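You operate a simulated robot arm through the tools that you are given. There is no shell and no other tool. Be economical: measure what you need, move in short steps, check, and stop when the job is done.

Carry out the task below with a simulated robot arm. There is one attempt and no reset: what you move stays moved.

## Task
Put things in order on the table top. At the end: the yellow half cob stands on top of the pie; the short bottle (marked "APPLE") stands where the yellow half cob stood; the beige egg from the table top stands on top of the pasta nest; the beige new potato from the table top is in the green soup bowl; whatever was shut is shut again. Leave all else as you found it, and nothing knocked over.
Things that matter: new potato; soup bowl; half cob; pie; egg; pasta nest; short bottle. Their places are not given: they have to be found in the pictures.

The check looks at the end state, three seconds after you hand in, the way a careful person would. Anything else that was tipped, shoved, dropped, spilled or broken makes it a failure.

## Robot
A 7-joint arm with a two-finger parallel gripper, fixed in place. Base frame: the origin is at the foot of the arm, x ahead of it, y to its left, z up; the work surface is at about z = -0.001. Lengths are in m, angles in degrees, forces in N, time in s.
With the tool pointing down near the work surface it reaches from about 0.24 to 0.62 m from the base axis. Its first joint turns from -66.0 to 66.0 degrees. Payload 2.6 kg.
The tool frame sits at the grasp point between the pads (the TCP): z along the fingers, y along the line on which they close. The tips reach 0.03 m beyond it. Largest opening 0.094 m; finger width 0.028, thickness 0.01; the body of the gripper, 0.05 by 0.096 m, starts 0.055 m behind the TCP.
Orientation is told as [roll, pitch, yaw] about the base's x, y, z axes, in that order, counted from this pose: with the fingers straight down and closing along the base's y, the tool's x points along the base's -x, its y along +y and its z along -z.

## Interface
- The arm moves only by the tool play_rows. Its argument "commands" is a list of rows, each an object (a shift or turn left out is 0, a gripper value left out holds the last) with "dp": the shift along the tool's x, y, z in units of 40 mm (1.0 is 40 mm), a list of three; "delta_rot": the turn, a rotation vector about the tool's x, y, z in units of 5 degrees (1.0 is 5 degrees), a list of three. In form: [{"dp": [tx, ty, tz], "delta_rot": [rx, ry, rz]}, ...]. A call has 1 to 10 rows; each row shifts and turns the commanded pose from where the row before left it, along the tool's axes as they then stand. "jaw" is the finger opening in m, from 0 to 0.094, set as the call begins (left out, the last holds). A call with a number of a shift or a turn outside -1 to 1 is refused whole. Rows are played at 5 a second. More than 0.05 m and 8.6 degrees between two rows, or a gripper value outside its range, and nothing of the call is played. Where a pose cannot be reached the arm comes as near as it can. A force on the tool above 40 N (or 10 N above the force at the start of the call, whichever is more), or a blocked arm, ends the call early, and 0.2 s more pass. The fingers move at their own pace (about 0.072 m/s each) and stop on an object; they squeeze with about 33 N. The grip force told is the motor's: it shows also when the fingers shut on nothing. Time passes only in rows, and 0.2 s behind the last, so rows that do not move let the fingers close. The reply holds the time, the measured pose of the TCP, the force on the tool along the base axes, the opening and the grip force, in the units named above and with some noise.
- Cameras (640 x 400 px; columns grow to the right, rows downward): "scene" is fixed at [0.0352, 0.4407, 0.5481]; the picture's right is [-0.73, -0.68, 0.00], its down [-0.48, 0.52, -0.71] and it looks along [0.48, -0.52, -0.71] (base axes); focal length 313 px, centre (320, 200). "wrist" rides on the gripper at [-0.037, 0, -0.058] in the tool frame; the picture's right is [0.00, -1.00, 0.00], its down [0.97, 0.00, -0.24] and it looks along [0.24, 0.00, 0.97] (tool axes); focal length 218 px, centre (320, 200).
- snapshot(camera): a new picture of that camera. It takes no simulated time.
- point_at(camera, pixels): there is no depth. For up to 12 entries [column, row, z] of the newest picture of that camera ("zoom" is the newest enlarged one), the place [x, y] in the base frame at which the ray of that pixel passes the height z, good to about 0.002 m. It takes no simulated time.
- zoom(camera, box): a new picture of the part [left, top, right, bottom] of that camera's present view, enlarged. It takes no simulated time.
- job_done(): hands the job in; it is judged then, once.

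Work in short steps. Measure before you move; look again where a grasp or a placing could have gone wrong, and mend it. You have 80 turns and 54 pictures in all, those below and enlarged ones among them. Open the gripper and draw the arm clear of the work before you hand the job in, unless the task says otherwise; then end with one line.

The tools are called after "Request:" as name(argument=value, ...) on one line, values as JSON. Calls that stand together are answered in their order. play_rows: Moves the arm, as the interface text tells. Its arguments: {"type":"object","properties":{"commands":{"type":"array","items":{"type":"object","properties":{"dp":{"type":"array","items":{"type":"number"}},"delta_rot":{"type":"array","items":{"type":"number"}}}}},"jaw":{"type":"number"}},"required":["commands"]} The other tools are called the same way: snapshot (camera) takes a picture; point_at (camera, pixels) gives the place at which the rays of pixels pass given heights; zoom (camera, box) takes an enlarged picture of a part of a camera's view; job_done () hands the job in.

At the start:

```text
clock: 0.0
ee_pos: [0.3085, 0.1256, 0.2688]
ee_rot: [0.0, 0.0, 0.0]
ft_force: [-0.1, 0.4, -0.4]
grip_width: 0.0941
gripper_force: 0.0
```

scene: 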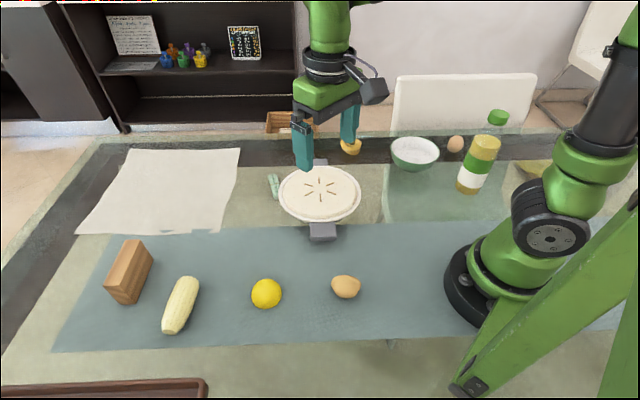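
wrist: 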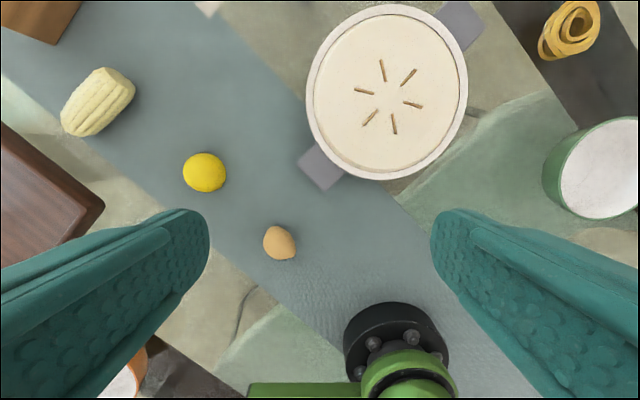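

The opening pictures show cob, lemon, a beige item, pie, bowl, an egg-like item and a bottle. I'll enlarge the parts that are unclear.

Request:
zoom(camera="scene", box=[340, 90, 560, 228])

Request:
zoom(camera="scene", box=[90, 220, 400, 400])

Request:
zoom(camera="scene", box=[240, 90, 440, 250])

```text
2.90 times, centred on (450, 159) of scene
```

zoom: 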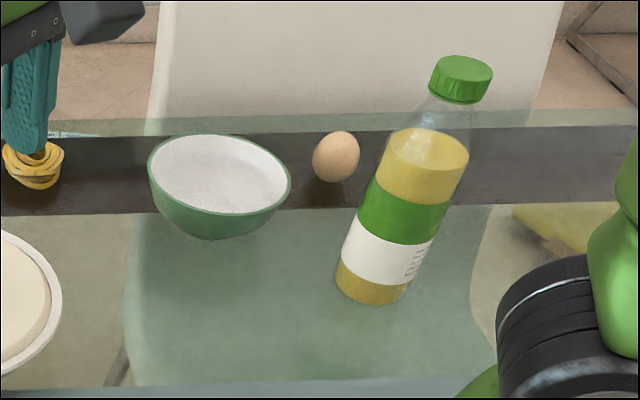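

```text
2.06 times, centred on (245, 310) of scene
```

zoom: 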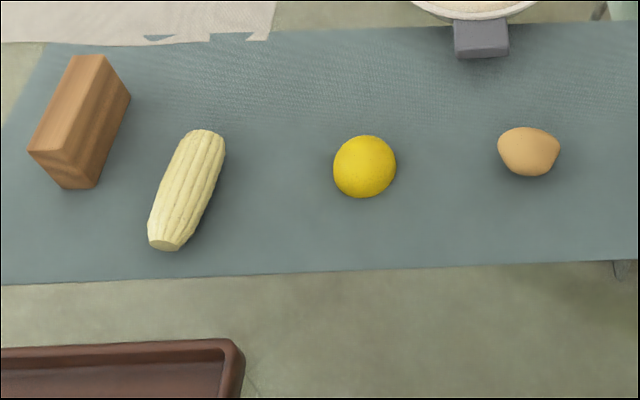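

```text
2.50 times, centred on (340, 170) of scene
```

zoom: 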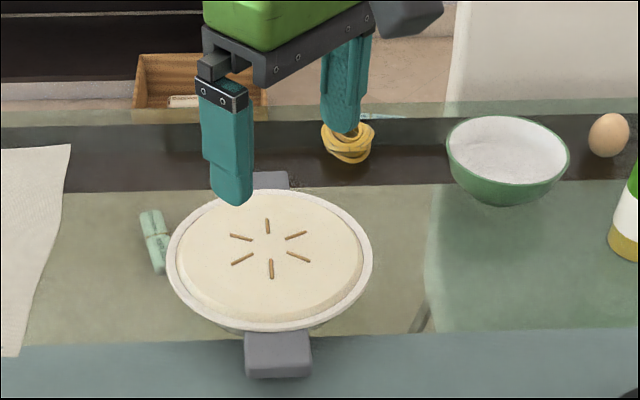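

The cob lies on its side, the bottle is upright, and potato and egg are identifiable. Now I'll locate the key pixels.

Request:
snapshot(camera="scene")

Request:
point_at(camera="scene", pixels=[[172, 330, 0.0], [190, 282, 0.03], [181, 305, 0.02], [345, 287, 0.018], [266, 294, 0.025], [455, 145, 0.02], [468, 190, 0.0], [498, 117, 0.17], [350, 146, 0.02], [414, 150, 0.05], [415, 168, 0.0], [320, 193, 0.045]])

Request:
snapshot(camera="wrist")

Request:
point_at(camera="wrist", pixels=[[82, 120, 0.02], [113, 84, 0.02], [97, 101, 0.02], [280, 242, 0.018], [205, 172, 0.025], [387, 92, 0.04], [570, 30, 0.02], [600, 168, 0.05], [318, 167, 0.02], [460, 22, 0.02], [311, 92, 0.05], [466, 92, 0.05]])

```text
48 pictures are left
```

scene: 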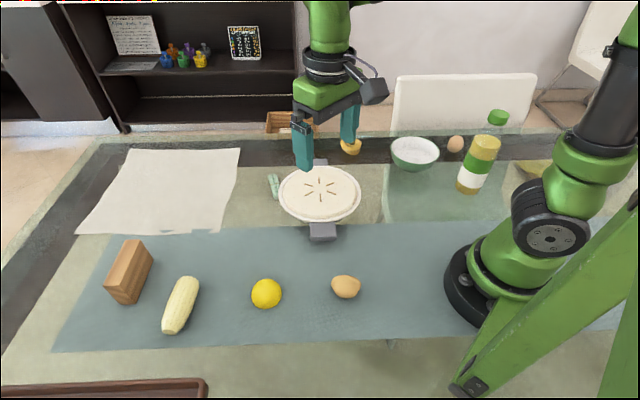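

```text
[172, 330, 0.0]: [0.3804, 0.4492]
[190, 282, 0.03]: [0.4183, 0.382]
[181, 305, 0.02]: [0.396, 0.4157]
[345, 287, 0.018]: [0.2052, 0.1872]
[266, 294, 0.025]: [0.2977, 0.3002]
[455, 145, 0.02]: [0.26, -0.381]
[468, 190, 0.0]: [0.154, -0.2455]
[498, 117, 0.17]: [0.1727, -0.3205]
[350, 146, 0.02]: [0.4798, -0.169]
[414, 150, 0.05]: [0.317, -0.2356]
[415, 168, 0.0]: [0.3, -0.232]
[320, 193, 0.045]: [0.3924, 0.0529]
```

```text
47 pictures are left
```

wrist: 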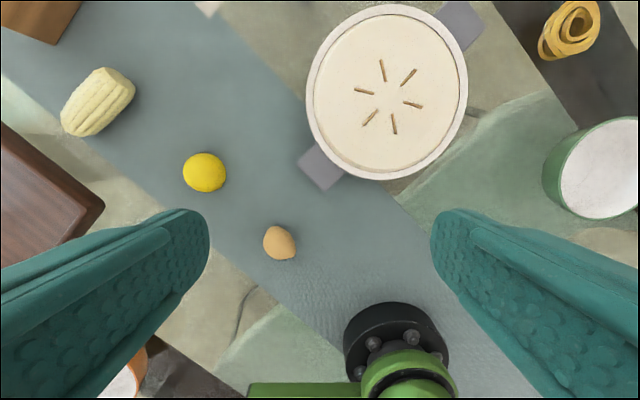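

```text
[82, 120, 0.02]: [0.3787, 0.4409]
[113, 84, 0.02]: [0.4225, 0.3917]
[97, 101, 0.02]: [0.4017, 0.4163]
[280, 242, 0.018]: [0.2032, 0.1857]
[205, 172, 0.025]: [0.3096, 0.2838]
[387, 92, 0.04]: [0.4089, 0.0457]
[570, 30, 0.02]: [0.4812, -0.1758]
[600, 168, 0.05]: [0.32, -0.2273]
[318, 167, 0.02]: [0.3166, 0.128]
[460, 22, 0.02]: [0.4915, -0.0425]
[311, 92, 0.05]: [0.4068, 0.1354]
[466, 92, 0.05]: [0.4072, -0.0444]
```

Cob centre ≈ (0.401, 0.416), axis about −48°. I'll travel above it at the current height, then turn the tool by 48°.

Request:
play_rows(commands=[{"dp": [-0.2875, 0.906, 0]}, {"dp": [-0.2875, 0.906, 0]}, {"dp": [-0.2875, 0.906, 0]}, {"dp": [-0.2875, 0.906, 0]}, {"dp": [-0.2875, 0.906, 0]}, {"dp": [-0.2875, 0.906, 0]}, {"dp": [-0.2875, 0.906, 0]}, {"dp": [-0.2875, 0.906, 0]}])

Request:
play_rows(commands=[{"delta_rot": [0, 0, 0.96]}, {"delta_rot": [0, 0, 0.96]}, {"delta_rot": [0, 0, 0.96]}, {"delta_rot": [0, 0, 0.96]}, {"delta_rot": [0, 0, 0.96]}, {"delta_rot": [0, 0, 0.96]}, {"delta_rot": [0, 0, 0.96]}, {"delta_rot": [0, 0, 0.96]}, {"delta_rot": [0, 0, 0.96]}, {"delta_rot": [0, 0, 0.96]}])

Request:
snapshot(camera="wrist")

Request:
snapshot(camera="scene")

```text
clock: 1.8
ee_pos: [0.3967, 0.4076, 0.2677]
ee_rot: [-0.1, 0.1, 0.2]
ft_force: [-0.5, 0.2, -1.7]
grip_width: 0.094
gripper_force: 0.0
out of reach, approached as far as the arm can: row 8
```

```text
clock: 4.0
ee_pos: [0.3963, 0.4061, 0.2693]
ee_rot: [0.0, 0.0, -48.0]
ft_force: [0.4, 0.1, 0.0]
grip_width: 0.0939
gripper_force: 0.1
```

```text
46 pictures are left
```

wrist: 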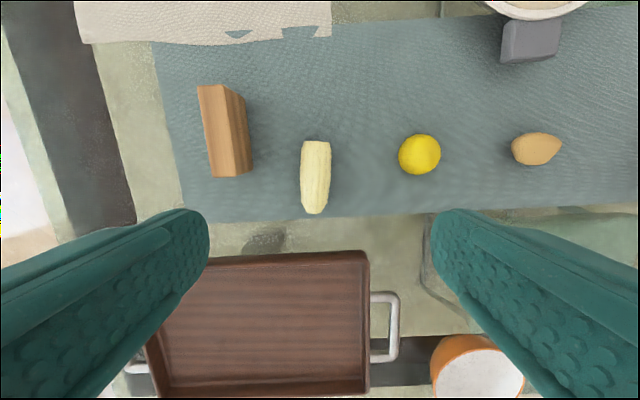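

```text
45 pictures are left
```

scene: 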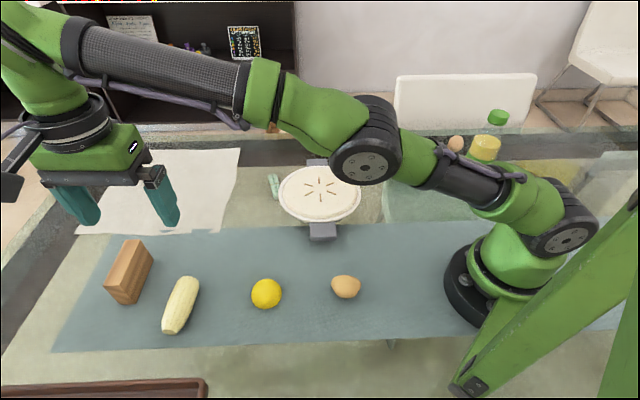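

The cob is seen at (315,177), block at (225,135) to its left. I'll measure both to check finger clearance.

Request:
point_at(camera="wrist", pixels=[[316, 142, 0.02], [314, 212, 0.02], [301, 178, 0.018], [331, 176, 0.018], [250, 166, 0.0], [247, 97, 0.07], [213, 177, 0.0], [430, 346, 0.04], [368, 254, 0.03], [315, 178, 0.02]])

Request:
point_at(camera="scene", pixels=[[124, 303, 0], [105, 290, 0], [152, 265, 0], [165, 331, 0.018], [198, 282, 0.018]])

Request:
zoom(camera="wrist", box=[180, 60, 380, 230])

```text
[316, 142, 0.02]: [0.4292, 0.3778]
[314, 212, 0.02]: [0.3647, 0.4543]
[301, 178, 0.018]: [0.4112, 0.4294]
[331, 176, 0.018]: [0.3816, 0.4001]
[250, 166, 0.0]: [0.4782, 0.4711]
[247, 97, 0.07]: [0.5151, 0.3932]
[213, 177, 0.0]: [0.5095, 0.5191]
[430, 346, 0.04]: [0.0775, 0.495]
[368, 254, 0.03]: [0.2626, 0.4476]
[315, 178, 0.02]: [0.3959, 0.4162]
```

```text
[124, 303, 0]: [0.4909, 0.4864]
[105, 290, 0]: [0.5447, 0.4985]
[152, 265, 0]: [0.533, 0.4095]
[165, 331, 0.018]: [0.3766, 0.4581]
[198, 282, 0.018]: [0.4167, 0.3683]
```

```text
2.35 times, centred on (280, 145) of wrist
```

zoom: 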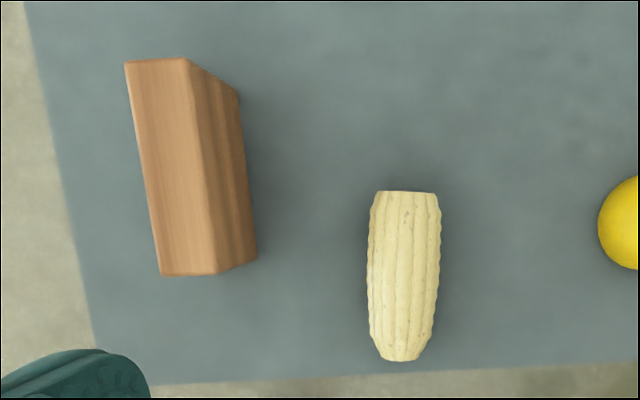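

Cob centre ≈ (0.397, 0.416), block is ~0.09 m off the axis, so there is clearance. I descend to z ≈ 0.08 with the small shift, checking the pose.

Request:
play_rows(commands=[{"dp": [0, 0, 0.95]}, {"dp": [0, 0, 0.95]}, {"dp": [0.09, 0.09, 0.95], "delta_rot": [0, 0, 0.2]}, {"dp": [0.09, 0.09, 0.95], "delta_rot": [0, 0, 0.2]}, {"dp": [0, 0, 0.92]}, {"dp": [0, 0, 0]}], jaw=0.075)

Request:
snapshot(camera="scene")

```text
clock: 5.4
ee_pos: [0.3983, 0.414, 0.0779]
ee_rot: [0.0, 0.0, -50.1]
ft_force: [-0.7, -0.7, -0.2]
grip_width: 0.0749
gripper_force: 0.0
```

```text
43 pictures are left
```

scene: 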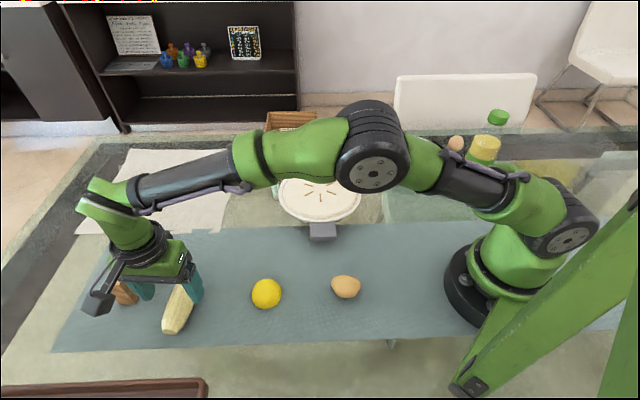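

The fingers straddle the cob, clear of the block. Down to z ≈ 0.034, then close.

Request:
play_rows(commands=[{"dp": [0.02, 0, 0.55]}, {"dp": [0.02, 0, 0.53]}, {}])

Request:
play_rows(commands=[{}, {}, {}, {}], jaw=0.025)

Request:
play_rows(commands=[{"dp": [0, 0, -0.5]}, {"dp": [0, 0, -0.8]}, {"dp": [0, 0, -0.8]}, {"dp": [0, 0, -0.9]}, {}])

Request:
snapshot(camera="scene")

Request:
snapshot(camera="wrist")

```text
clock: 6.2
ee_pos: [0.3962, 0.4186, 0.0347]
ee_rot: [0.0, 0.1, -49.9]
ft_force: [1.2, -0.4, 0.0]
grip_width: 0.0751
gripper_force: 0.0
```

```text
clock: 7.2
ee_pos: [0.3959, 0.4183, 0.0349]
ee_rot: [0.0, 0.0, -50.0]
ft_force: [-0.6, 0.8, 0.1]
grip_width: 0.0382
gripper_force: 32.2
```

```text
clock: 8.4
ee_pos: [0.3943, 0.4182, 0.1585]
ee_rot: [-0.1, 0.1, -50.0]
ft_force: [-0.7, -0.4, -1.2]
grip_width: 0.038
gripper_force: 33.9
```

```text
42 pictures are left
```

scene: 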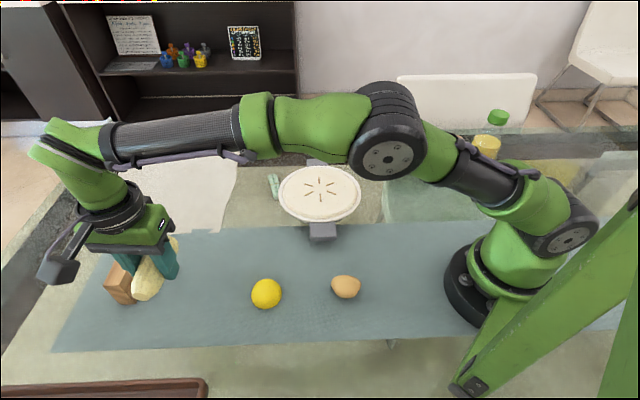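

```text
41 pictures are left
```

wrist: 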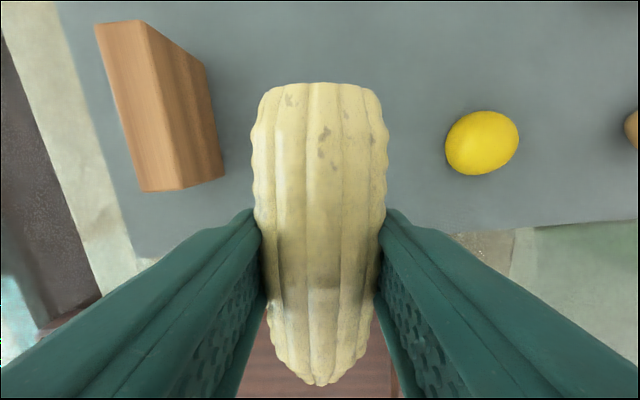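

Cob held (opening 0.038). Pie slit centre triangulates to about (0.402, 0.045), top near z ≈ 0.04; I carry the cob there at z ≈ 0.158.

Request:
play_rows(commands=[{"dp": [-0.7255, -0.586, 0]}, {"dp": [-0.7255, -0.586, 0]}, {"dp": [-0.7255, -0.586, 0]}, {"dp": [-0.7255, -0.586, 0]}, {"dp": [-0.7255, -0.586, 0]}, {"dp": [-0.7255, -0.586, 0]}, {"dp": [-0.7255, -0.586, 0]}, {"dp": [-0.7255, -0.586, 0]}, {"dp": [-0.7255, -0.586, 0]}, {"dp": [-0.7255, -0.586, 0]}])

Request:
snapshot(camera="scene")

Request:
snapshot(camera="wrist")

```text
clock: 10.6
ee_pos: [0.4022, 0.0445, 0.1556]
ee_rot: [0.0, 0.0, -50.0]
ft_force: [-0.2, 0.2, -1.0]
grip_width: 0.0379
gripper_force: 33.0
```

```text
40 pictures are left
```

scene: 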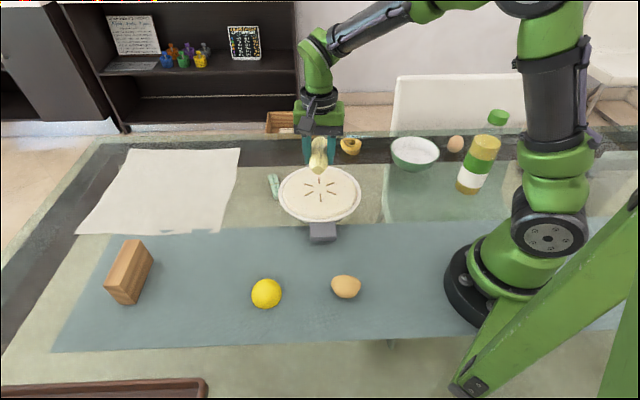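

```text
39 pictures are left
```

wrist: 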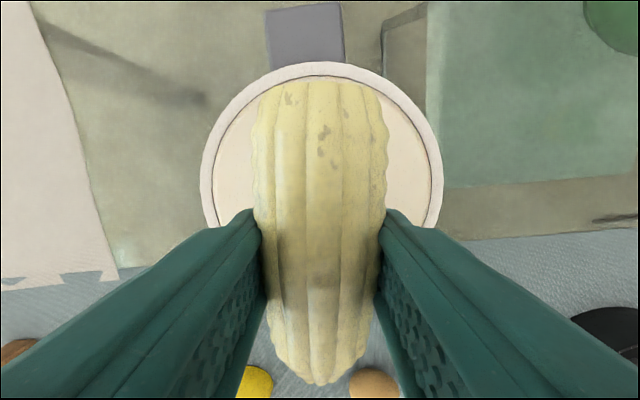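

Cob is centred above the pie. I lower to z ≈ 0.09 and then creep down, watching the force.

Request:
play_rows(commands=[{"dp": [0, 0, 0.55]}, {"dp": [0, 0, 0.55]}, {"dp": [0, 0, 0.5]}, {}])

Request:
play_rows(commands=[{"dp": [0, 0, 0.08]}, {"dp": [0, 0, 0.08]}, {"dp": [0, 0, 0.08]}, {}])

Request:
zoom(camera="scene", box=[240, 100, 400, 250])

```text
clock: 11.6
ee_pos: [0.4024, 0.0441, 0.092]
ee_rot: [0.0, 0.0, -49.9]
ft_force: [0.3, -0.7, -1.9]
grip_width: 0.038
gripper_force: 33.5
```

```text
clock: 12.6
ee_pos: [0.4033, 0.0454, 0.0837]
ee_rot: [-0.1, 0.1, -50.1]
ft_force: [0.2, 0.1, -0.8]
grip_width: 0.038
gripper_force: 33.3
```

```text
2.67 times, centred on (320, 175) of scene
```

zoom: 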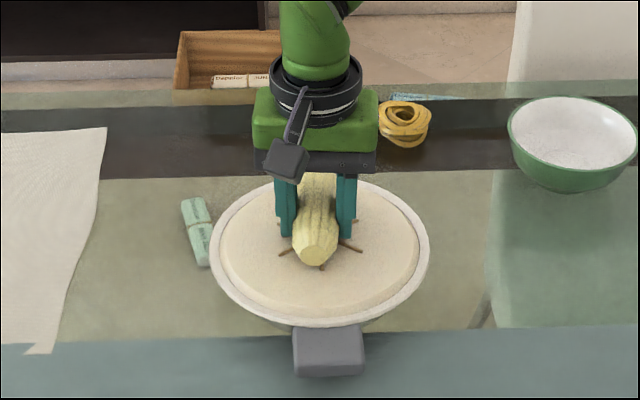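

No contact yet at z = 0.084; continuing down in 2 mm steps.

Request:
play_rows(commands=[{"dp": [0, 0, 0.05]}, {"dp": [0, 0, 0.05]}, {}])

Request:
play_rows(commands=[{"dp": [0, 0, 0.05]}, {"dp": [0, 0, 0.05]}, {}])

```text
clock: 13.4
ee_pos: [0.4043, 0.0452, 0.0785]
ee_rot: [0.0, 0.0, -50.1]
ft_force: [0.3, 0.6, -1.3]
grip_width: 0.0381
gripper_force: 32.6
```

```text
clock: 14.2
ee_pos: [0.4064, 0.0453, 0.0757]
ee_rot: [0.2, 0.0, -50.1]
ft_force: [-3.0, -2.8, 26.1]
grip_width: 0.0382
gripper_force: 33.1
```

Contact (26 N up) at z ≈ 0.0757. I ease up ~1.5 mm and open slightly, then wider, then look.

Request:
play_rows(commands=[{"dp": [0, 0, -0.05]}, {}])

Request:
play_rows(commands=[{}, {}, {}], jaw=0.062)

Request:
play_rows(commands=[{"dp": [0, 0, -0.4]}, {"dp": [0, 0, -0.8]}, {"dp": [0, 0, -0.9]}, {}])

Request:
zoom(camera="scene", box=[240, 100, 400, 250])

Request:
snapshot(camera="wrist")

```text
clock: 14.8
ee_pos: [0.4037, 0.0461, 0.0768]
ee_rot: [-0.1, 0.0, -50.0]
ft_force: [2.4, 0.0, 6.0]
grip_width: 0.0382
gripper_force: 33.2
```

```text
clock: 15.6
ee_pos: [0.4031, 0.0458, 0.0771]
ee_rot: [0.0, 0.0, -50.0]
ft_force: [0.3, 0.3, 0.0]
grip_width: 0.062
gripper_force: 0.1
```

```text
clock: 16.6
ee_pos: [0.4042, 0.0459, 0.16]
ee_rot: [0.0, 0.1, -49.9]
ft_force: [0.4, -0.1, 0.0]
grip_width: 0.0619
gripper_force: 0.0
```

```text
2.67 times, centred on (320, 175) of scene
```

zoom: 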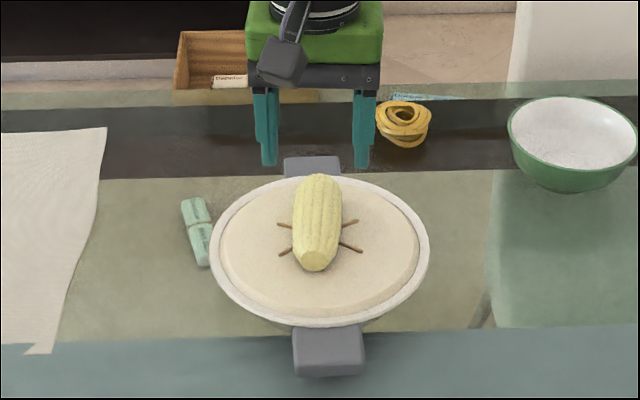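

```text
36 pictures are left
```

wrist: 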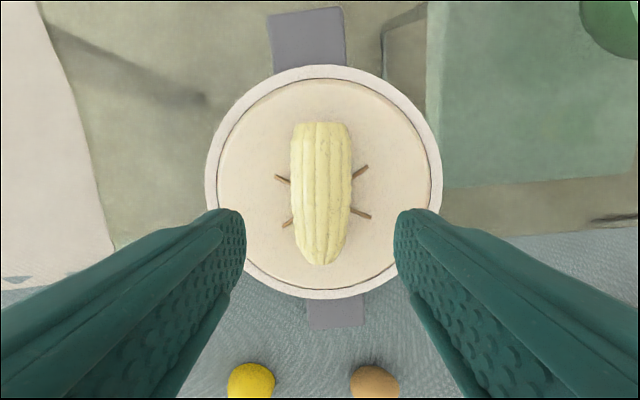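

Cob rests steadily on the pie. Next the potato at ≈ (0.204, 0.186): travel over it at z ≈ 0.21 and turn to yaw +42 to close across its short side.

Request:
play_rows(commands=[{"dp": [0.842, -0.226, -0.18]}, {"dp": [0.842, -0.226, -0.18]}, {"dp": [0.842, -0.226, -0.18]}, {"dp": [0.842, -0.226, -0.18]}, {"dp": [0.842, -0.226, -0.18]}, {"dp": [0.842, -0.226, -0.18]}, {"dp": [0.842, -0.226, -0.18]}])

Request:
play_rows(commands=[{"delta_rot": [0, 0, -0.968]}, {"delta_rot": [0, 0, -0.968]}, {"delta_rot": [0, 0, -0.968]}, {"delta_rot": [0, 0, -0.968]}, {"delta_rot": [0, 0, -0.968]}, {"delta_rot": [0, 0, -0.968]}, {"delta_rot": [0, 0, -0.968]}, {"delta_rot": [0, 0, -0.968]}, {"delta_rot": [0, 0, -0.968]}])

Request:
play_rows(commands=[{"delta_rot": [0, 0, -0.968]}, {"delta_rot": [0, 0, -0.968]}, {"delta_rot": [0, 0, -0.968]}, {"delta_rot": [0, 0, -0.968]}, {"delta_rot": [0, 0, -0.968]}, {"delta_rot": [0, 0, -0.968]}, {"delta_rot": [0, 0, -0.968]}, {"delta_rot": [0, 0, -0.968]}, {"delta_rot": [0, 0, -0.968]}, {"delta_rot": [0, 0, -0.968]}])

Request:
snapshot(camera="wrist")

```text
clock: 18.2
ee_pos: [0.2035, 0.187, 0.212]
ee_rot: [0.0, 0.0, -50.1]
ft_force: [0.5, -0.3, -0.1]
grip_width: 0.062
gripper_force: 0.1
```

```text
clock: 20.2
ee_pos: [0.206, 0.1851, 0.2111]
ee_rot: [0.0, 0.0, -6.2]
ft_force: [0.2, -1.1, -0.4]
grip_width: 0.0619
gripper_force: 0.0
```

```text
clock: 22.4
ee_pos: [0.2052, 0.1862, 0.2129]
ee_rot: [0.1, 0.0, 42.0]
ft_force: [0.0, -0.1, -0.3]
grip_width: 0.0618
gripper_force: 0.0
```

```text
35 pictures are left
```

wrist: 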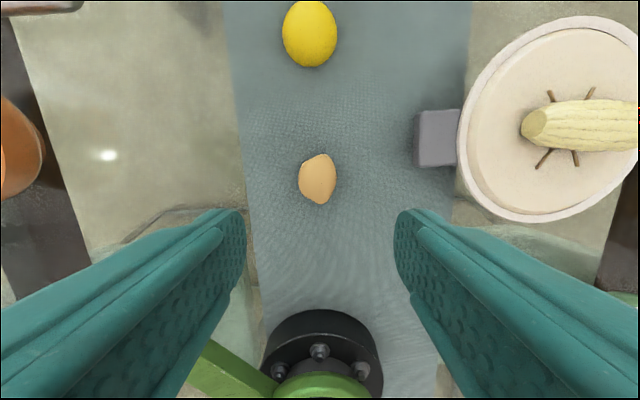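

The potato sits at (317,179), its long side running up the image. I measure its edges and the pie-dish handle next to it.

Request:
point_at(camera="wrist", pixels=[[317, 179, 0.017], [322, 153, 0.015], [313, 204, 0.015], [298, 182, 0.015], [337, 178, 0.015], [418, 165, 0.03], [278, 325, 0.1]])

Request:
zoom(camera="wrist", box=[260, 130, 380, 220])

```text
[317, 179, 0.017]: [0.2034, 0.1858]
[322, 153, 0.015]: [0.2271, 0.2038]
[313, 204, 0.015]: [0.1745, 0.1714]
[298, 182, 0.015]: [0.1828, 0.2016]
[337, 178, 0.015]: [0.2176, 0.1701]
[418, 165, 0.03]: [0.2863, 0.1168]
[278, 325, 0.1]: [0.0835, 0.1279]
```

```text
4.44 times, centred on (320, 175) of wrist
```

zoom: 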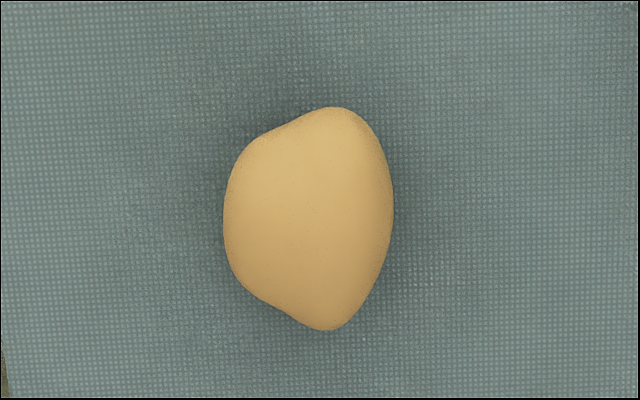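

Potato centre ≈ (0.201, 0.1865), ~0.045 wide, 0.06 long. Open to 0.075 and descend to z ≈ 0.034, then close.

Request:
play_rows(commands=[{"dp": [0.08, 0.08, 0.9]}, {"dp": [0, 0, 0.9]}, {"dp": [0, 0, 0.9]}, {"dp": [0, 0, 0.9]}, {"dp": [0, 0, 0.85]}, {}], jaw=0.075)

Request:
play_rows(commands=[{}, {}, {}, {}], jaw=0.025)

Request:
play_rows(commands=[{"dp": [0, 0, -0.5]}, {"dp": [0, 0, -0.9]}, {"dp": [0, 0, -0.9]}, {"dp": [0, 0, -0.9]}, {"dp": [0, 0, -0.9]}, {}])

Request:
snapshot(camera="wrist")

Request:
snapshot(camera="scene")

```text
clock: 23.8
ee_pos: [0.1976, 0.1865, 0.0341]
ee_rot: [0.0, 0.0, 41.9]
ft_force: [-1.2, -0.6, -0.5]
grip_width: 0.0746
gripper_force: 0.1
```

```text
clock: 24.8
ee_pos: [0.1989, 0.186, 0.0356]
ee_rot: [-0.1, 0.0, 42.1]
ft_force: [0.5, -0.4, -0.4]
grip_width: 0.0388
gripper_force: 32.9
```

```text
clock: 26.2
ee_pos: [0.1996, 0.1857, 0.1971]
ee_rot: [0.0, 0.0, 42.0]
ft_force: [-0.5, 0.2, 0.3]
grip_width: 0.039
gripper_force: 33.0
```

```text
33 pictures are left
```

wrist: 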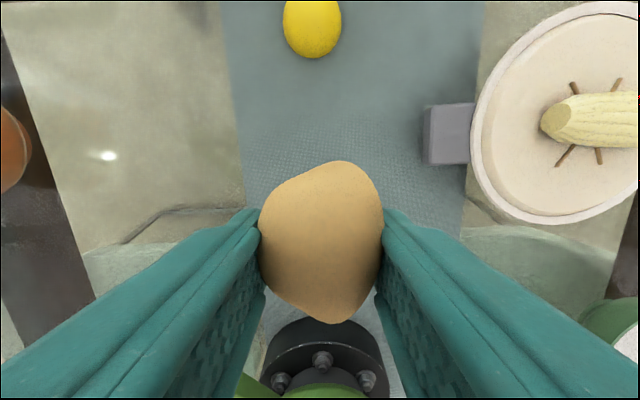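

```text
32 pictures are left
```

scene: 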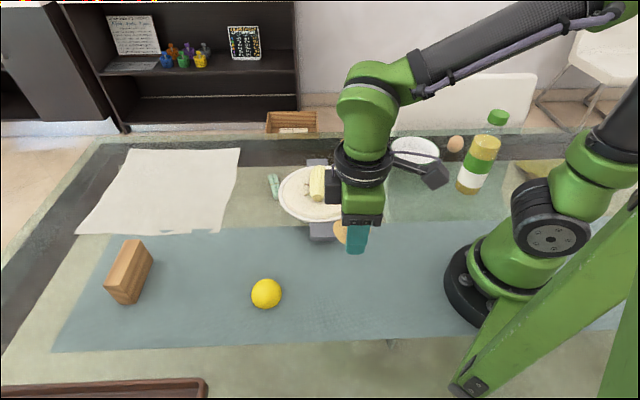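

Potato is held. I carry it towards the bowl (≈ (0.316, −0.23)) rising to z ≈ 0.225.

Request:
play_rows(commands=[{"dp": [0.4, -0.806, -0.125]}, {"dp": [0.4, -0.806, -0.125]}, {"dp": [0.4, -0.806, -0.125]}, {"dp": [0.4, -0.806, -0.125]}, {"dp": [0.4, -0.806, -0.125]}, {"dp": [0.4, -0.806, -0.125]}])

Request:
play_rows(commands=[{"dp": [0.4, -0.806, 0]}, {"dp": [0.4, -0.806, 0]}, {"dp": [0.4, -0.806, 0]}, {"dp": [0.4, -0.806, 0]}, {"dp": [0.4, -0.806, 0]}, {"dp": [0.4, -0.806, 0]}, {}])

Request:
snapshot(camera="wrist")

Request:
snapshot(camera="scene")

```text
clock: 27.6
ee_pos: [0.2565, -0.0222, 0.2267]
ee_rot: [0.0, 0.0, 42.0]
ft_force: [-0.4, 0.6, -1.4]
grip_width: 0.0389
gripper_force: 32.7
```

```text
clock: 29.2
ee_pos: [0.3153, -0.2316, 0.2261]
ee_rot: [-0.1, 0.0, 42.0]
ft_force: [0.8, -0.2, -0.9]
grip_width: 0.0389
gripper_force: 33.5
```

```text
31 pictures are left
```

wrist: 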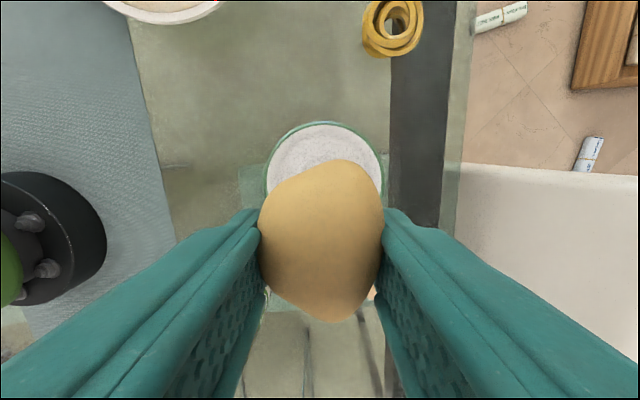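

```text
30 pictures are left
```

scene: 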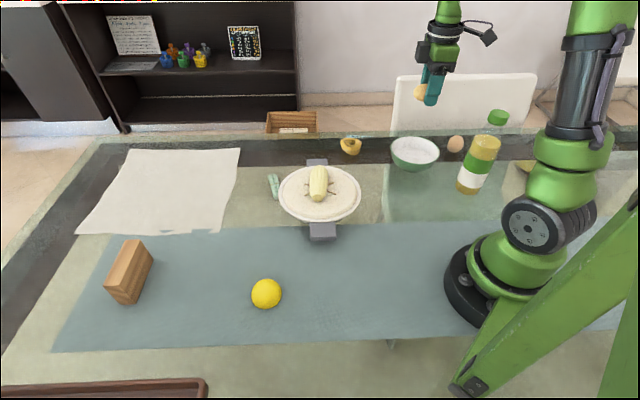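

Bowl rim visible: left (265,185), right (383,185), top (325,121). I'll compute its centre from both views.

Request:
point_at(camera="wrist", pixels=[[265, 182, 0.055], [383, 182, 0.055], [325, 121, 0.055], [324, 181, 0.055]])

Request:
point_at(camera="scene", pixels=[[390, 147, 0.055], [440, 154, 0.055], [416, 136, 0.055], [413, 167, 0.055], [415, 150, 0.055], [411, 171, 0.0]])

Request:
zoom(camera="scene", box=[370, 110, 470, 190])

```text
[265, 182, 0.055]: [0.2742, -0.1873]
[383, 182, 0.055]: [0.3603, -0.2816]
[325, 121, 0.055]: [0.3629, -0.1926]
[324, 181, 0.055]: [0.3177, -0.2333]
```

```text
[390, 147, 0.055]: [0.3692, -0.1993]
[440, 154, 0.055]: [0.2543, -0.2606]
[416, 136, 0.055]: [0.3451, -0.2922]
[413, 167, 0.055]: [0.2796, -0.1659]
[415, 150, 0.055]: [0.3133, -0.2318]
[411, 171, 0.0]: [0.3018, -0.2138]
```

```text
5.00 times, centred on (420, 150) of scene
```

zoom: 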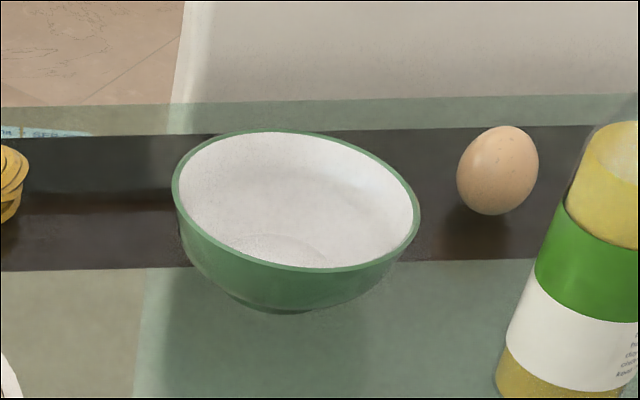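

Bowl is empty, centre ≈ (0.315, −0.232), rim ~0.127 wide. I lower to z ≈ 0.066, then creep.

Request:
play_rows(commands=[{"dp": [0, 0, 0.9]}, {"dp": [0, 0, 0.9]}, {"dp": [0, 0, 0.9]}, {"dp": [0, 0, 0.8]}, {"dp": [0, 0, 0.5]}, {}])

Request:
play_rows(commands=[{"dp": [0, 0, 0.05]}, {"dp": [0, 0, 0.05]}, {"dp": [0, 0, 0.05]}, {"dp": [0, 0, 0.05]}, {}])

Request:
zoom(camera="scene", box=[360, 80, 480, 190])

```text
clock: 30.6
ee_pos: [0.3146, -0.2287, 0.068]
ee_rot: [0.0, 0.0, 41.9]
ft_force: [-0.7, -0.7, -0.9]
grip_width: 0.0386
gripper_force: 32.7
```

```text
clock: 31.8
ee_pos: [0.3145, -0.2296, 0.0596]
ee_rot: [0.0, 0.0, 41.9]
ft_force: [-0.1, 0.4, 0.0]
grip_width: 0.0387
gripper_force: 32.2
```

```text
3.64 times, centred on (420, 135) of scene
```

zoom: 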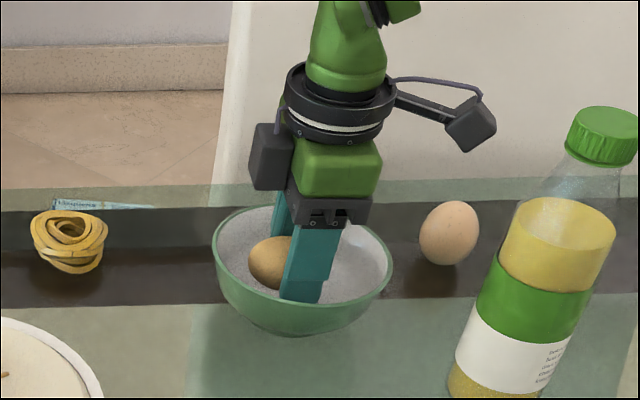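

Potato is inside the bowl. A bit lower in small steps, watching for contact, then release.

Request:
play_rows(commands=[{"dp": [0, 0, 0.05]}, {"dp": [0, 0, 0.05]}, {"dp": [0, 0, 0.05]}, {"dp": [0, 0, 0.05]}, {}])

Request:
play_rows(commands=[{}, {}, {}], jaw=0.05)

Request:
play_rows(commands=[{"dp": [0, 0, -0.3]}, {"dp": [0, 0, -0.8]}, {"dp": [0, 0, -0.9]}, {"dp": [0, 0, -0.9]}, {"dp": [0, 0, -0.9]}, {}])

Request:
snapshot(camera="wrist")

Request:
zoom(camera="scene", box=[340, 80, 540, 200])

```text
clock: 33.0
ee_pos: [0.3142, -0.2301, 0.0512]
ee_rot: [0.0, 0.0, 42.0]
ft_force: [-0.1, -0.6, 0.5]
grip_width: 0.0389
gripper_force: 33.0
```

```text
clock: 33.8
ee_pos: [0.3146, -0.2315, 0.05]
ee_rot: [0.0, -0.1, 42.0]
ft_force: [-0.5, -0.5, 0.6]
grip_width: 0.0496
gripper_force: 0.0
```

```text
clock: 35.2
ee_pos: [0.3142, -0.2269, 0.2033]
ee_rot: [0.0, 0.1, 42.0]
ft_force: [-1.2, 0.5, 0.6]
grip_width: 0.0499
gripper_force: 0.0
```

```text
27 pictures are left
```

wrist: 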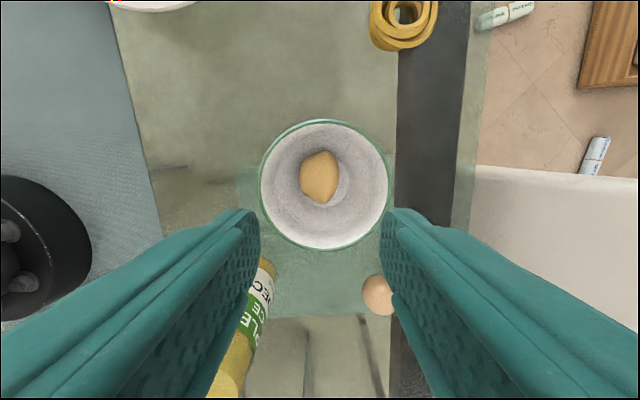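

```text
3.20 times, centred on (440, 140) of scene
```

zoom: 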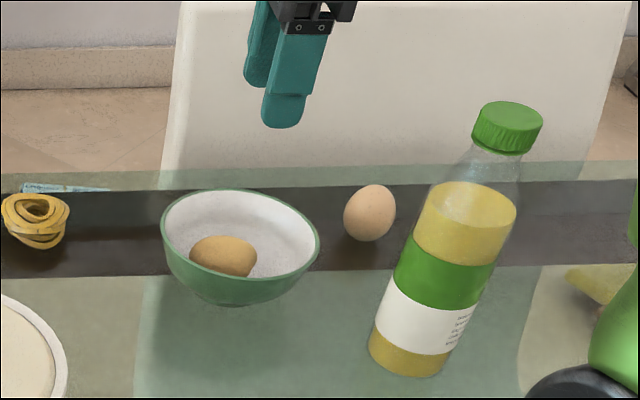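

Potato lies in the green bowl; the bottle's label reads "…LE …CE" (apple juice). Now I locate the egg at wrist (378,295).

Request:
point_at(camera="wrist", pixels=[[378, 295, 0.02], [378, 295, 0.03], [266, 266, 0.2], [405, 25, 0.03]])

Request:
point_at(camera="zoom", pixels=[[370, 213, 0.02], [370, 213, 0.03], [405, 365, 0.0], [512, 115, 0.2], [508, 128, 0.2], [485, 210, 0.12], [35, 222, 0.03]])

```text
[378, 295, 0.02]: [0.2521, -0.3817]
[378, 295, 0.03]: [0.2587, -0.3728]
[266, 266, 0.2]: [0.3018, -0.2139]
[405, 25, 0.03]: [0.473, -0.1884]
```

```text
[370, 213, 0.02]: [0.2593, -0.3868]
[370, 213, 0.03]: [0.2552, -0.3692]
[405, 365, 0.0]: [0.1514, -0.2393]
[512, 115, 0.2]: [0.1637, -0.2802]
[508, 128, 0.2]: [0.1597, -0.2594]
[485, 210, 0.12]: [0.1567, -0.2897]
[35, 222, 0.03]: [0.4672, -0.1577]
```

Egg ≈ (0.2565, −0.375), centre height ≈ 0.027 (it stands upright). I move above it at z ≈ 0.20 with the jaw open.

Request:
play_rows(commands=[{"dp": [0.71, -0.357, 0]}, {"dp": [0.71, -0.357, 0]}, {"dp": [0.71, -0.357, 0]}, {"dp": [0.71, -0.357, 0]}, {"dp": [0.71, -0.357, 0]}, {}], jaw=0.07)

Request:
snapshot(camera="wrist")

Request:
snapshot(camera="scene")

```text
clock: 36.6
ee_pos: [0.2565, -0.3776, 0.2041]
ee_rot: [0.1, 0.0, 41.9]
ft_force: [0.6, 0.2, -0.3]
grip_width: 0.0701
gripper_force: 0.1
```

```text
25 pictures are left
```

wrist: 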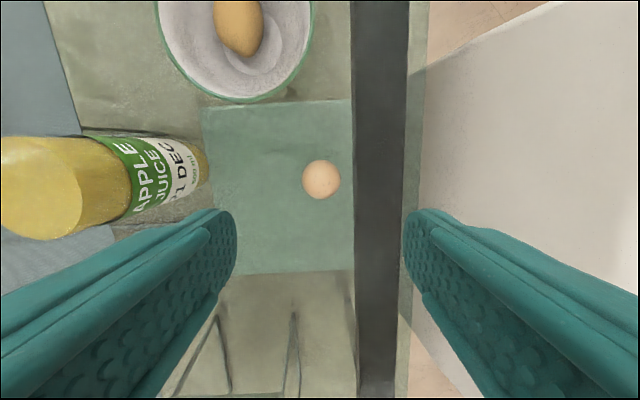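

```text
24 pictures are left
```

scene: 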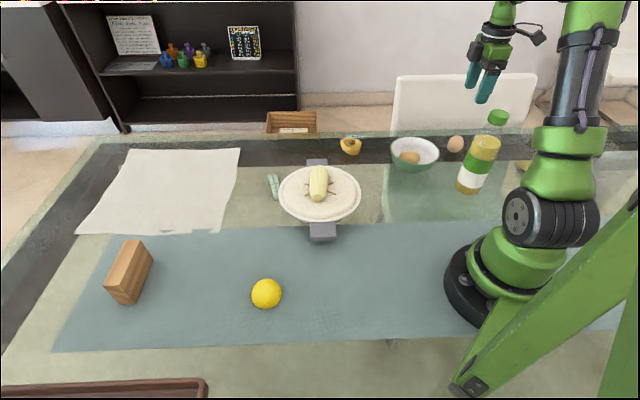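

The egg is round from above, so upright. The bottle (cap ≈ 0.205 high) stands under the line to the egg, so I take the bottle first: rise, then view it from above.

Request:
play_rows(commands=[{"dp": [0, 0, -0.8]}, {"dp": [0, 0, -0.8]}, {"dp": [0, 0, -0.8]}, {"dp": [-0.06, 0.8, 0]}, {"dp": [-0.06, 0.8, 0]}, {"dp": [-0.06, 0.8, 0]}, {"dp": [-0.05, 0.8, 0]}, {"dp": [0, 0.8, 0]}, {}], jaw=0.09)

Request:
snapshot(camera="wrist")

Request:
snapshot(camera="scene")

```text
clock: 38.6
ee_pos: [0.1555, -0.253, 0.2983]
ee_rot: [0.0, 0.0, 42.0]
ft_force: [-0.3, 0.3, -0.7]
grip_width: 0.0902
gripper_force: 0.1
```

```text
23 pictures are left
```

wrist: 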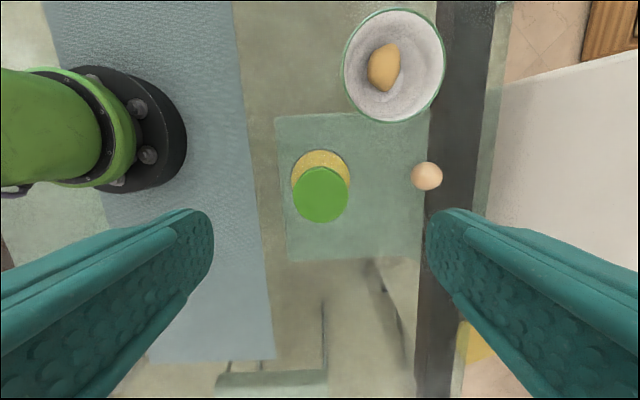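

```text
22 pictures are left
```

scene: 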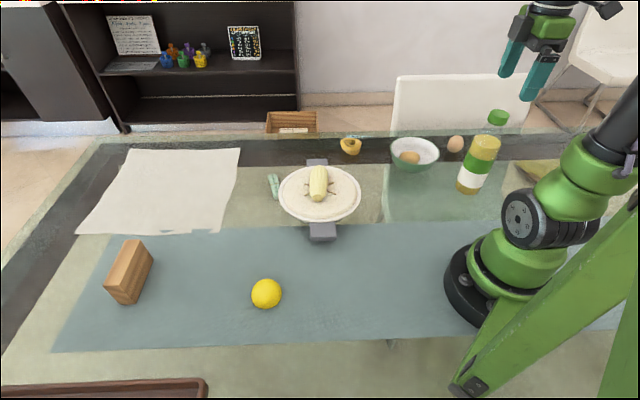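

Cap is at (320,194), with the body behind it. I compute its place at a few heights and the cap's edges.

Request:
point_at(camera="wrist", pixels=[[320, 194, 0.17], [320, 194, 0.2], [292, 194, 0.18], [349, 194, 0.18], [291, 179, 0.12], [350, 179, 0.12], [320, 150, 0.12]])

Request:
zoom(camera="scene", box=[440, 95, 540, 205])

```text
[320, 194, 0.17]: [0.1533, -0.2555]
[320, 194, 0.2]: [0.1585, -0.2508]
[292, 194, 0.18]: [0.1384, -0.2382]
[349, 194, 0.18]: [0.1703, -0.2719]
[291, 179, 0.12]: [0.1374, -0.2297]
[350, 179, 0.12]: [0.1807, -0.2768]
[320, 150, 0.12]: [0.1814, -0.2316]
```

```text
3.64 times, centred on (490, 150) of scene
```

zoom: 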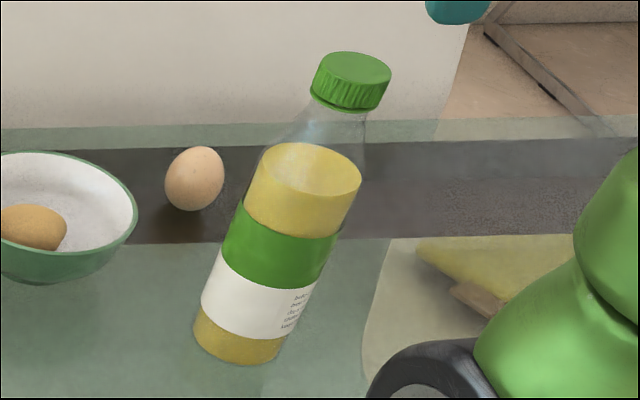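

Triangulating cap top and body edges from this enlargement.

Request:
point_at(camera="zoom", pixels=[[352, 68, 0.17], [352, 68, 0.2], [352, 68, 0.185], [345, 105, 0.17], [305, 175, 0.12], [240, 345, 0.0], [198, 325, 0.0], [282, 350, 0.0]])

```text
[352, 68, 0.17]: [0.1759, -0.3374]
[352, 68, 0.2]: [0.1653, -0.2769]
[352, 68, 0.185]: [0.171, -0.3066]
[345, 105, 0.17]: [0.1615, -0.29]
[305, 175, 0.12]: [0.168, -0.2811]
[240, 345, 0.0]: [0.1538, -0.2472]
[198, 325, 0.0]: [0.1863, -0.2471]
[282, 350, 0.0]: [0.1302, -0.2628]
```

Cap top ≈ z 0.213, centre ≈ (0.1607, −0.2495), diameter ≈ 0.037. I align and go down to TCP z ≈ 0.205, then close on the cap.

Request:
play_rows(commands=[{"dp": [-0.15, -0.02, 0.5]}, {"dp": [0, 0, 0.6]}, {"dp": [0, 0, 0.6]}, {"dp": [0, 0, 0.6]}, {}])

Request:
zoom(camera="scene", box=[440, 75, 560, 205])

Request:
snapshot(camera="wrist")

```text
clock: 39.8
ee_pos: [0.1615, -0.2494, 0.2079]
ee_rot: [0.0, 0.0, 42.0]
ft_force: [0.3, 0.5, 0.1]
grip_width: 0.0898
gripper_force: 0.0
```

```text
3.08 times, centred on (500, 140) of scene
```

zoom: 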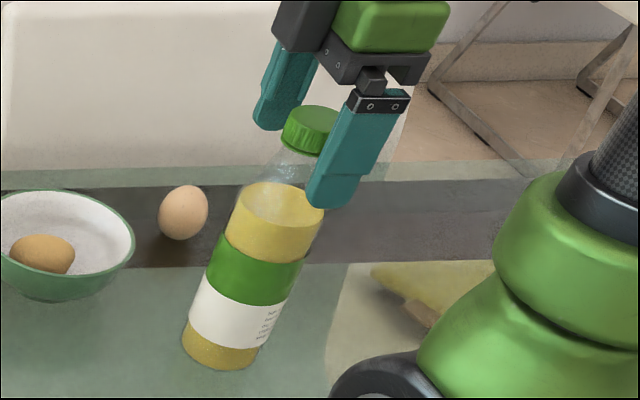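

```text
19 pictures are left
```

wrist: 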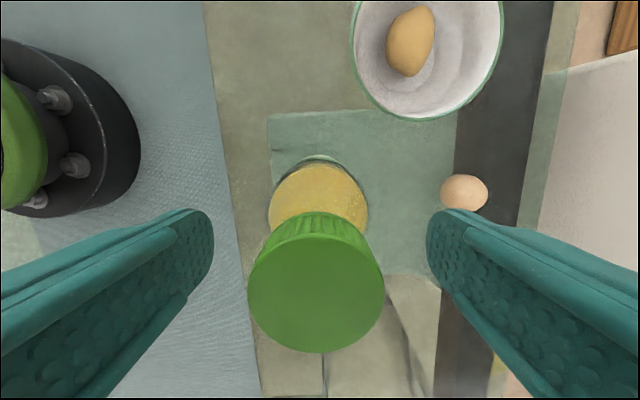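

Fingers straddle the cap, well centred. Lower 5 mm more and close.

Request:
play_rows(commands=[{"dp": [0.04, 0.02, 0.13]}, {}])

Request:
play_rows(commands=[{}, {}, {}, {}], jaw=0.02)

Request:
play_rows(commands=[{"dp": [0, 0, -0.3]}, {"dp": [0, 0, -0.5]}, {"dp": [0, 0, -0.6]}, {"dp": [0, 0, -0.6]}, {}])

Request:
zoom(camera="scene", box=[420, 30, 560, 205])

```text
clock: 40.4
ee_pos: [0.161, -0.2496, 0.2034]
ee_rot: [0.0, 0.1, 42.0]
ft_force: [-0.1, 0.2, 1.1]
grip_width: 0.09
gripper_force: 0.0
```

```text
clock: 41.4
ee_pos: [0.1603, -0.2488, 0.2019]
ee_rot: [-0.1, 0.2, 42.0]
ft_force: [1.0, -0.7, -0.4]
grip_width: 0.0401
gripper_force: 32.9
```

```text
clock: 42.6
ee_pos: [0.1616, -0.2499, 0.2821]
ee_rot: [0.0, 0.0, 42.0]
ft_force: [0.1, 0.3, -5.5]
grip_width: 0.0398
gripper_force: 32.9
```

```text
2.29 times, centred on (490, 118) of scene
```

zoom: 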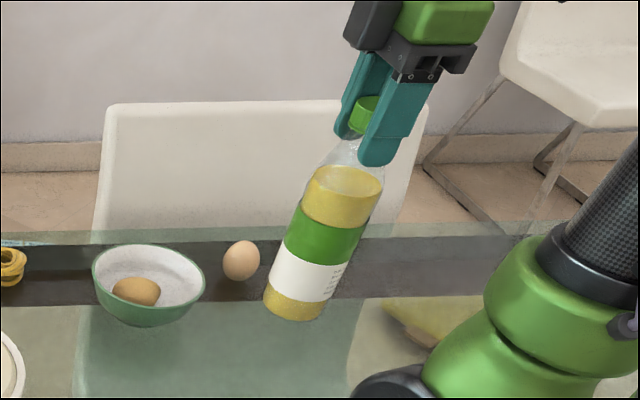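

Bottle lifted, hanging straight (≈5.5 N). I swing it at z ≈ 0.28 through (0.255,−0.05), (0.245,0.15) to (0.36,0.375), bottom ~0.08 above the table.

Request:
play_rows(commands=[{"dp": [-0.726, 0.307, 0]}, {"dp": [-0.726, 0.307, 0]}, {"dp": [-0.726, 0.307, 0]}, {"dp": [-0.726, 0.307, 0]}, {"dp": [-0.726, 0.307, 0]}, {"dp": [-0.726, 0.307, 0]}, {"dp": [-0.726, 0.307, 0]}])

Request:
play_rows(commands=[{"dp": [-0.4514, 0.5546, 0]}, {"dp": [-0.4514, 0.5546, 0]}, {"dp": [-0.4514, 0.5546, 0]}, {"dp": [-0.4514, 0.5546, 0]}, {"dp": [-0.4514, 0.5546, 0]}, {"dp": [-0.4514, 0.5546, 0]}, {"dp": [-0.4514, 0.5546, 0]}])

Request:
play_rows(commands=[{"dp": [-0.7375, 0.282, 0]}, {"dp": [-0.7375, 0.282, 0]}, {"dp": [-0.7375, 0.282, 0]}, {"dp": [-0.7375, 0.282, 0]}, {"dp": [-0.7375, 0.282, 0]}, {"dp": [-0.7375, 0.282, 0]}, {"dp": [-0.7375, 0.282, 0]}, {"dp": [-0.7375, 0.282, 0]}, {}])

Request:
snapshot(camera="scene")

```text
clock: 44.2
ee_pos: [0.2552, -0.0501, 0.2828]
ee_rot: [0.0, -0.1, 41.9]
ft_force: [-0.7, -0.4, -4.7]
grip_width: 0.0394
gripper_force: 32.7
```

```text
clock: 45.8
ee_pos: [0.2427, 0.1503, 0.2826]
ee_rot: [0.0, 0.0, 41.9]
ft_force: [0.4, 1.1, -5.7]
grip_width: 0.0393
gripper_force: 32.9
```

```text
clock: 47.8
ee_pos: [0.36, 0.3765, 0.2806]
ee_rot: [0.0, 0.2, 42.1]
ft_force: [-0.1, -0.3, -5.6]
grip_width: 0.039
gripper_force: 33.1
```

```text
17 pictures are left
```

scene: 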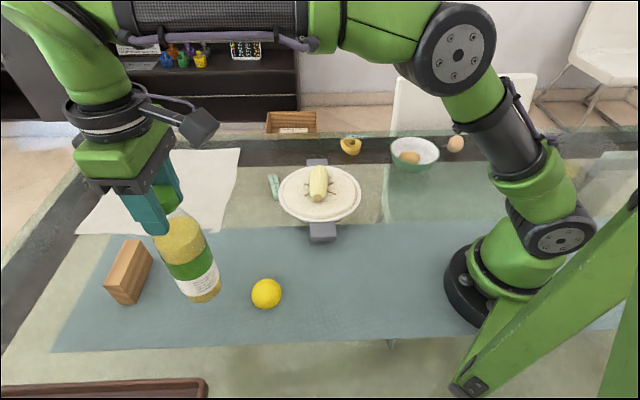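

Bottle is upright beside the target. Descending to z ≈ 0.222 while moving out to (0.397, 0.417).

Request:
play_rows(commands=[{"dp": [0, 0, 0.4]}, {"dp": [-0.2, 0.02, 0.4]}, {"dp": [-0.3, 0.03, 0.4]}, {"dp": [-0.4, 0.04, 0.25]}, {"dp": [-0.47, 0.05, 0]}, {}])

Request:
snapshot(camera="scene")

```text
clock: 49.2
ee_pos: [0.3962, 0.4153, 0.2248]
ee_rot: [0.0, 0.1, 42.0]
ft_force: [0.6, 0.0, -4.9]
grip_width: 0.0389
gripper_force: 33.1
```

```text
16 pictures are left
```

scene: 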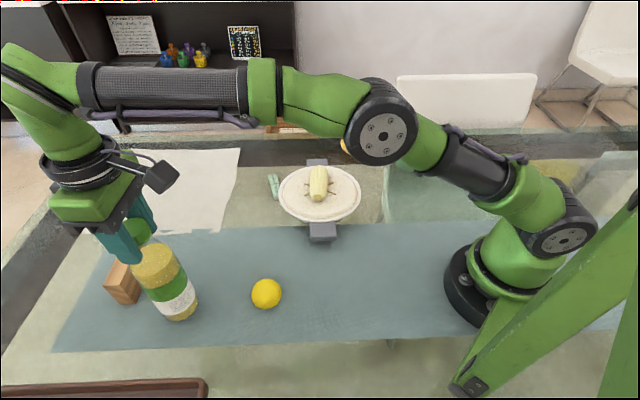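

Reach suffices. Lowering slowly from 0.225 towards 0.203, watching force.

Request:
play_rows(commands=[{"dp": [0, 0, 0.15]}, {"dp": [0, 0, 0.15]}, {"dp": [0, 0, 0.1]}, {}])

Request:
play_rows(commands=[{"dp": [0, 0, 0.05]}, {"dp": [0, 0, 0.05]}, {}])

```text
clock: 50.2
ee_pos: [0.3971, 0.4152, 0.2086]
ee_rot: [-0.1, 0.1, 41.9]
ft_force: [-0.2, 0.6, -4.1]
grip_width: 0.0387
gripper_force: 32.8
```

```text
clock: 51.0
ee_pos: [0.3961, 0.4159, 0.2078]
ee_rot: [0.1, -0.3, 42.0]
ft_force: [-6.0, -1.5, 23.1]
grip_width: 0.0389
gripper_force: 32.9
```

Contact at z ≈ 0.206–0.208 (the cap slid a few mm in the grip). I relax 2 mm, check how the base stands, then open.

Request:
play_rows(commands=[{"dp": [0, 0, -0.05]}, {}])

Request:
zoom(camera="scene", box=[70, 200, 270, 350])

```text
clock: 51.6
ee_pos: [0.3956, 0.4166, 0.2078]
ee_rot: [0.0, -0.2, 42.0]
ft_force: [0.2, 3.7, 16.6]
grip_width: 0.0387
gripper_force: 32.9
```

```text
2.67 times, centred on (170, 275) of scene
```

zoom: 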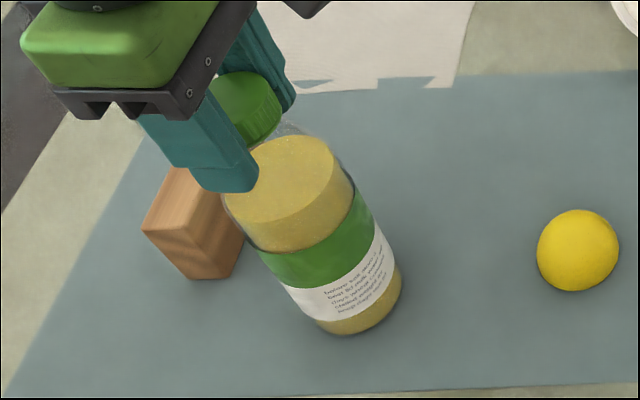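

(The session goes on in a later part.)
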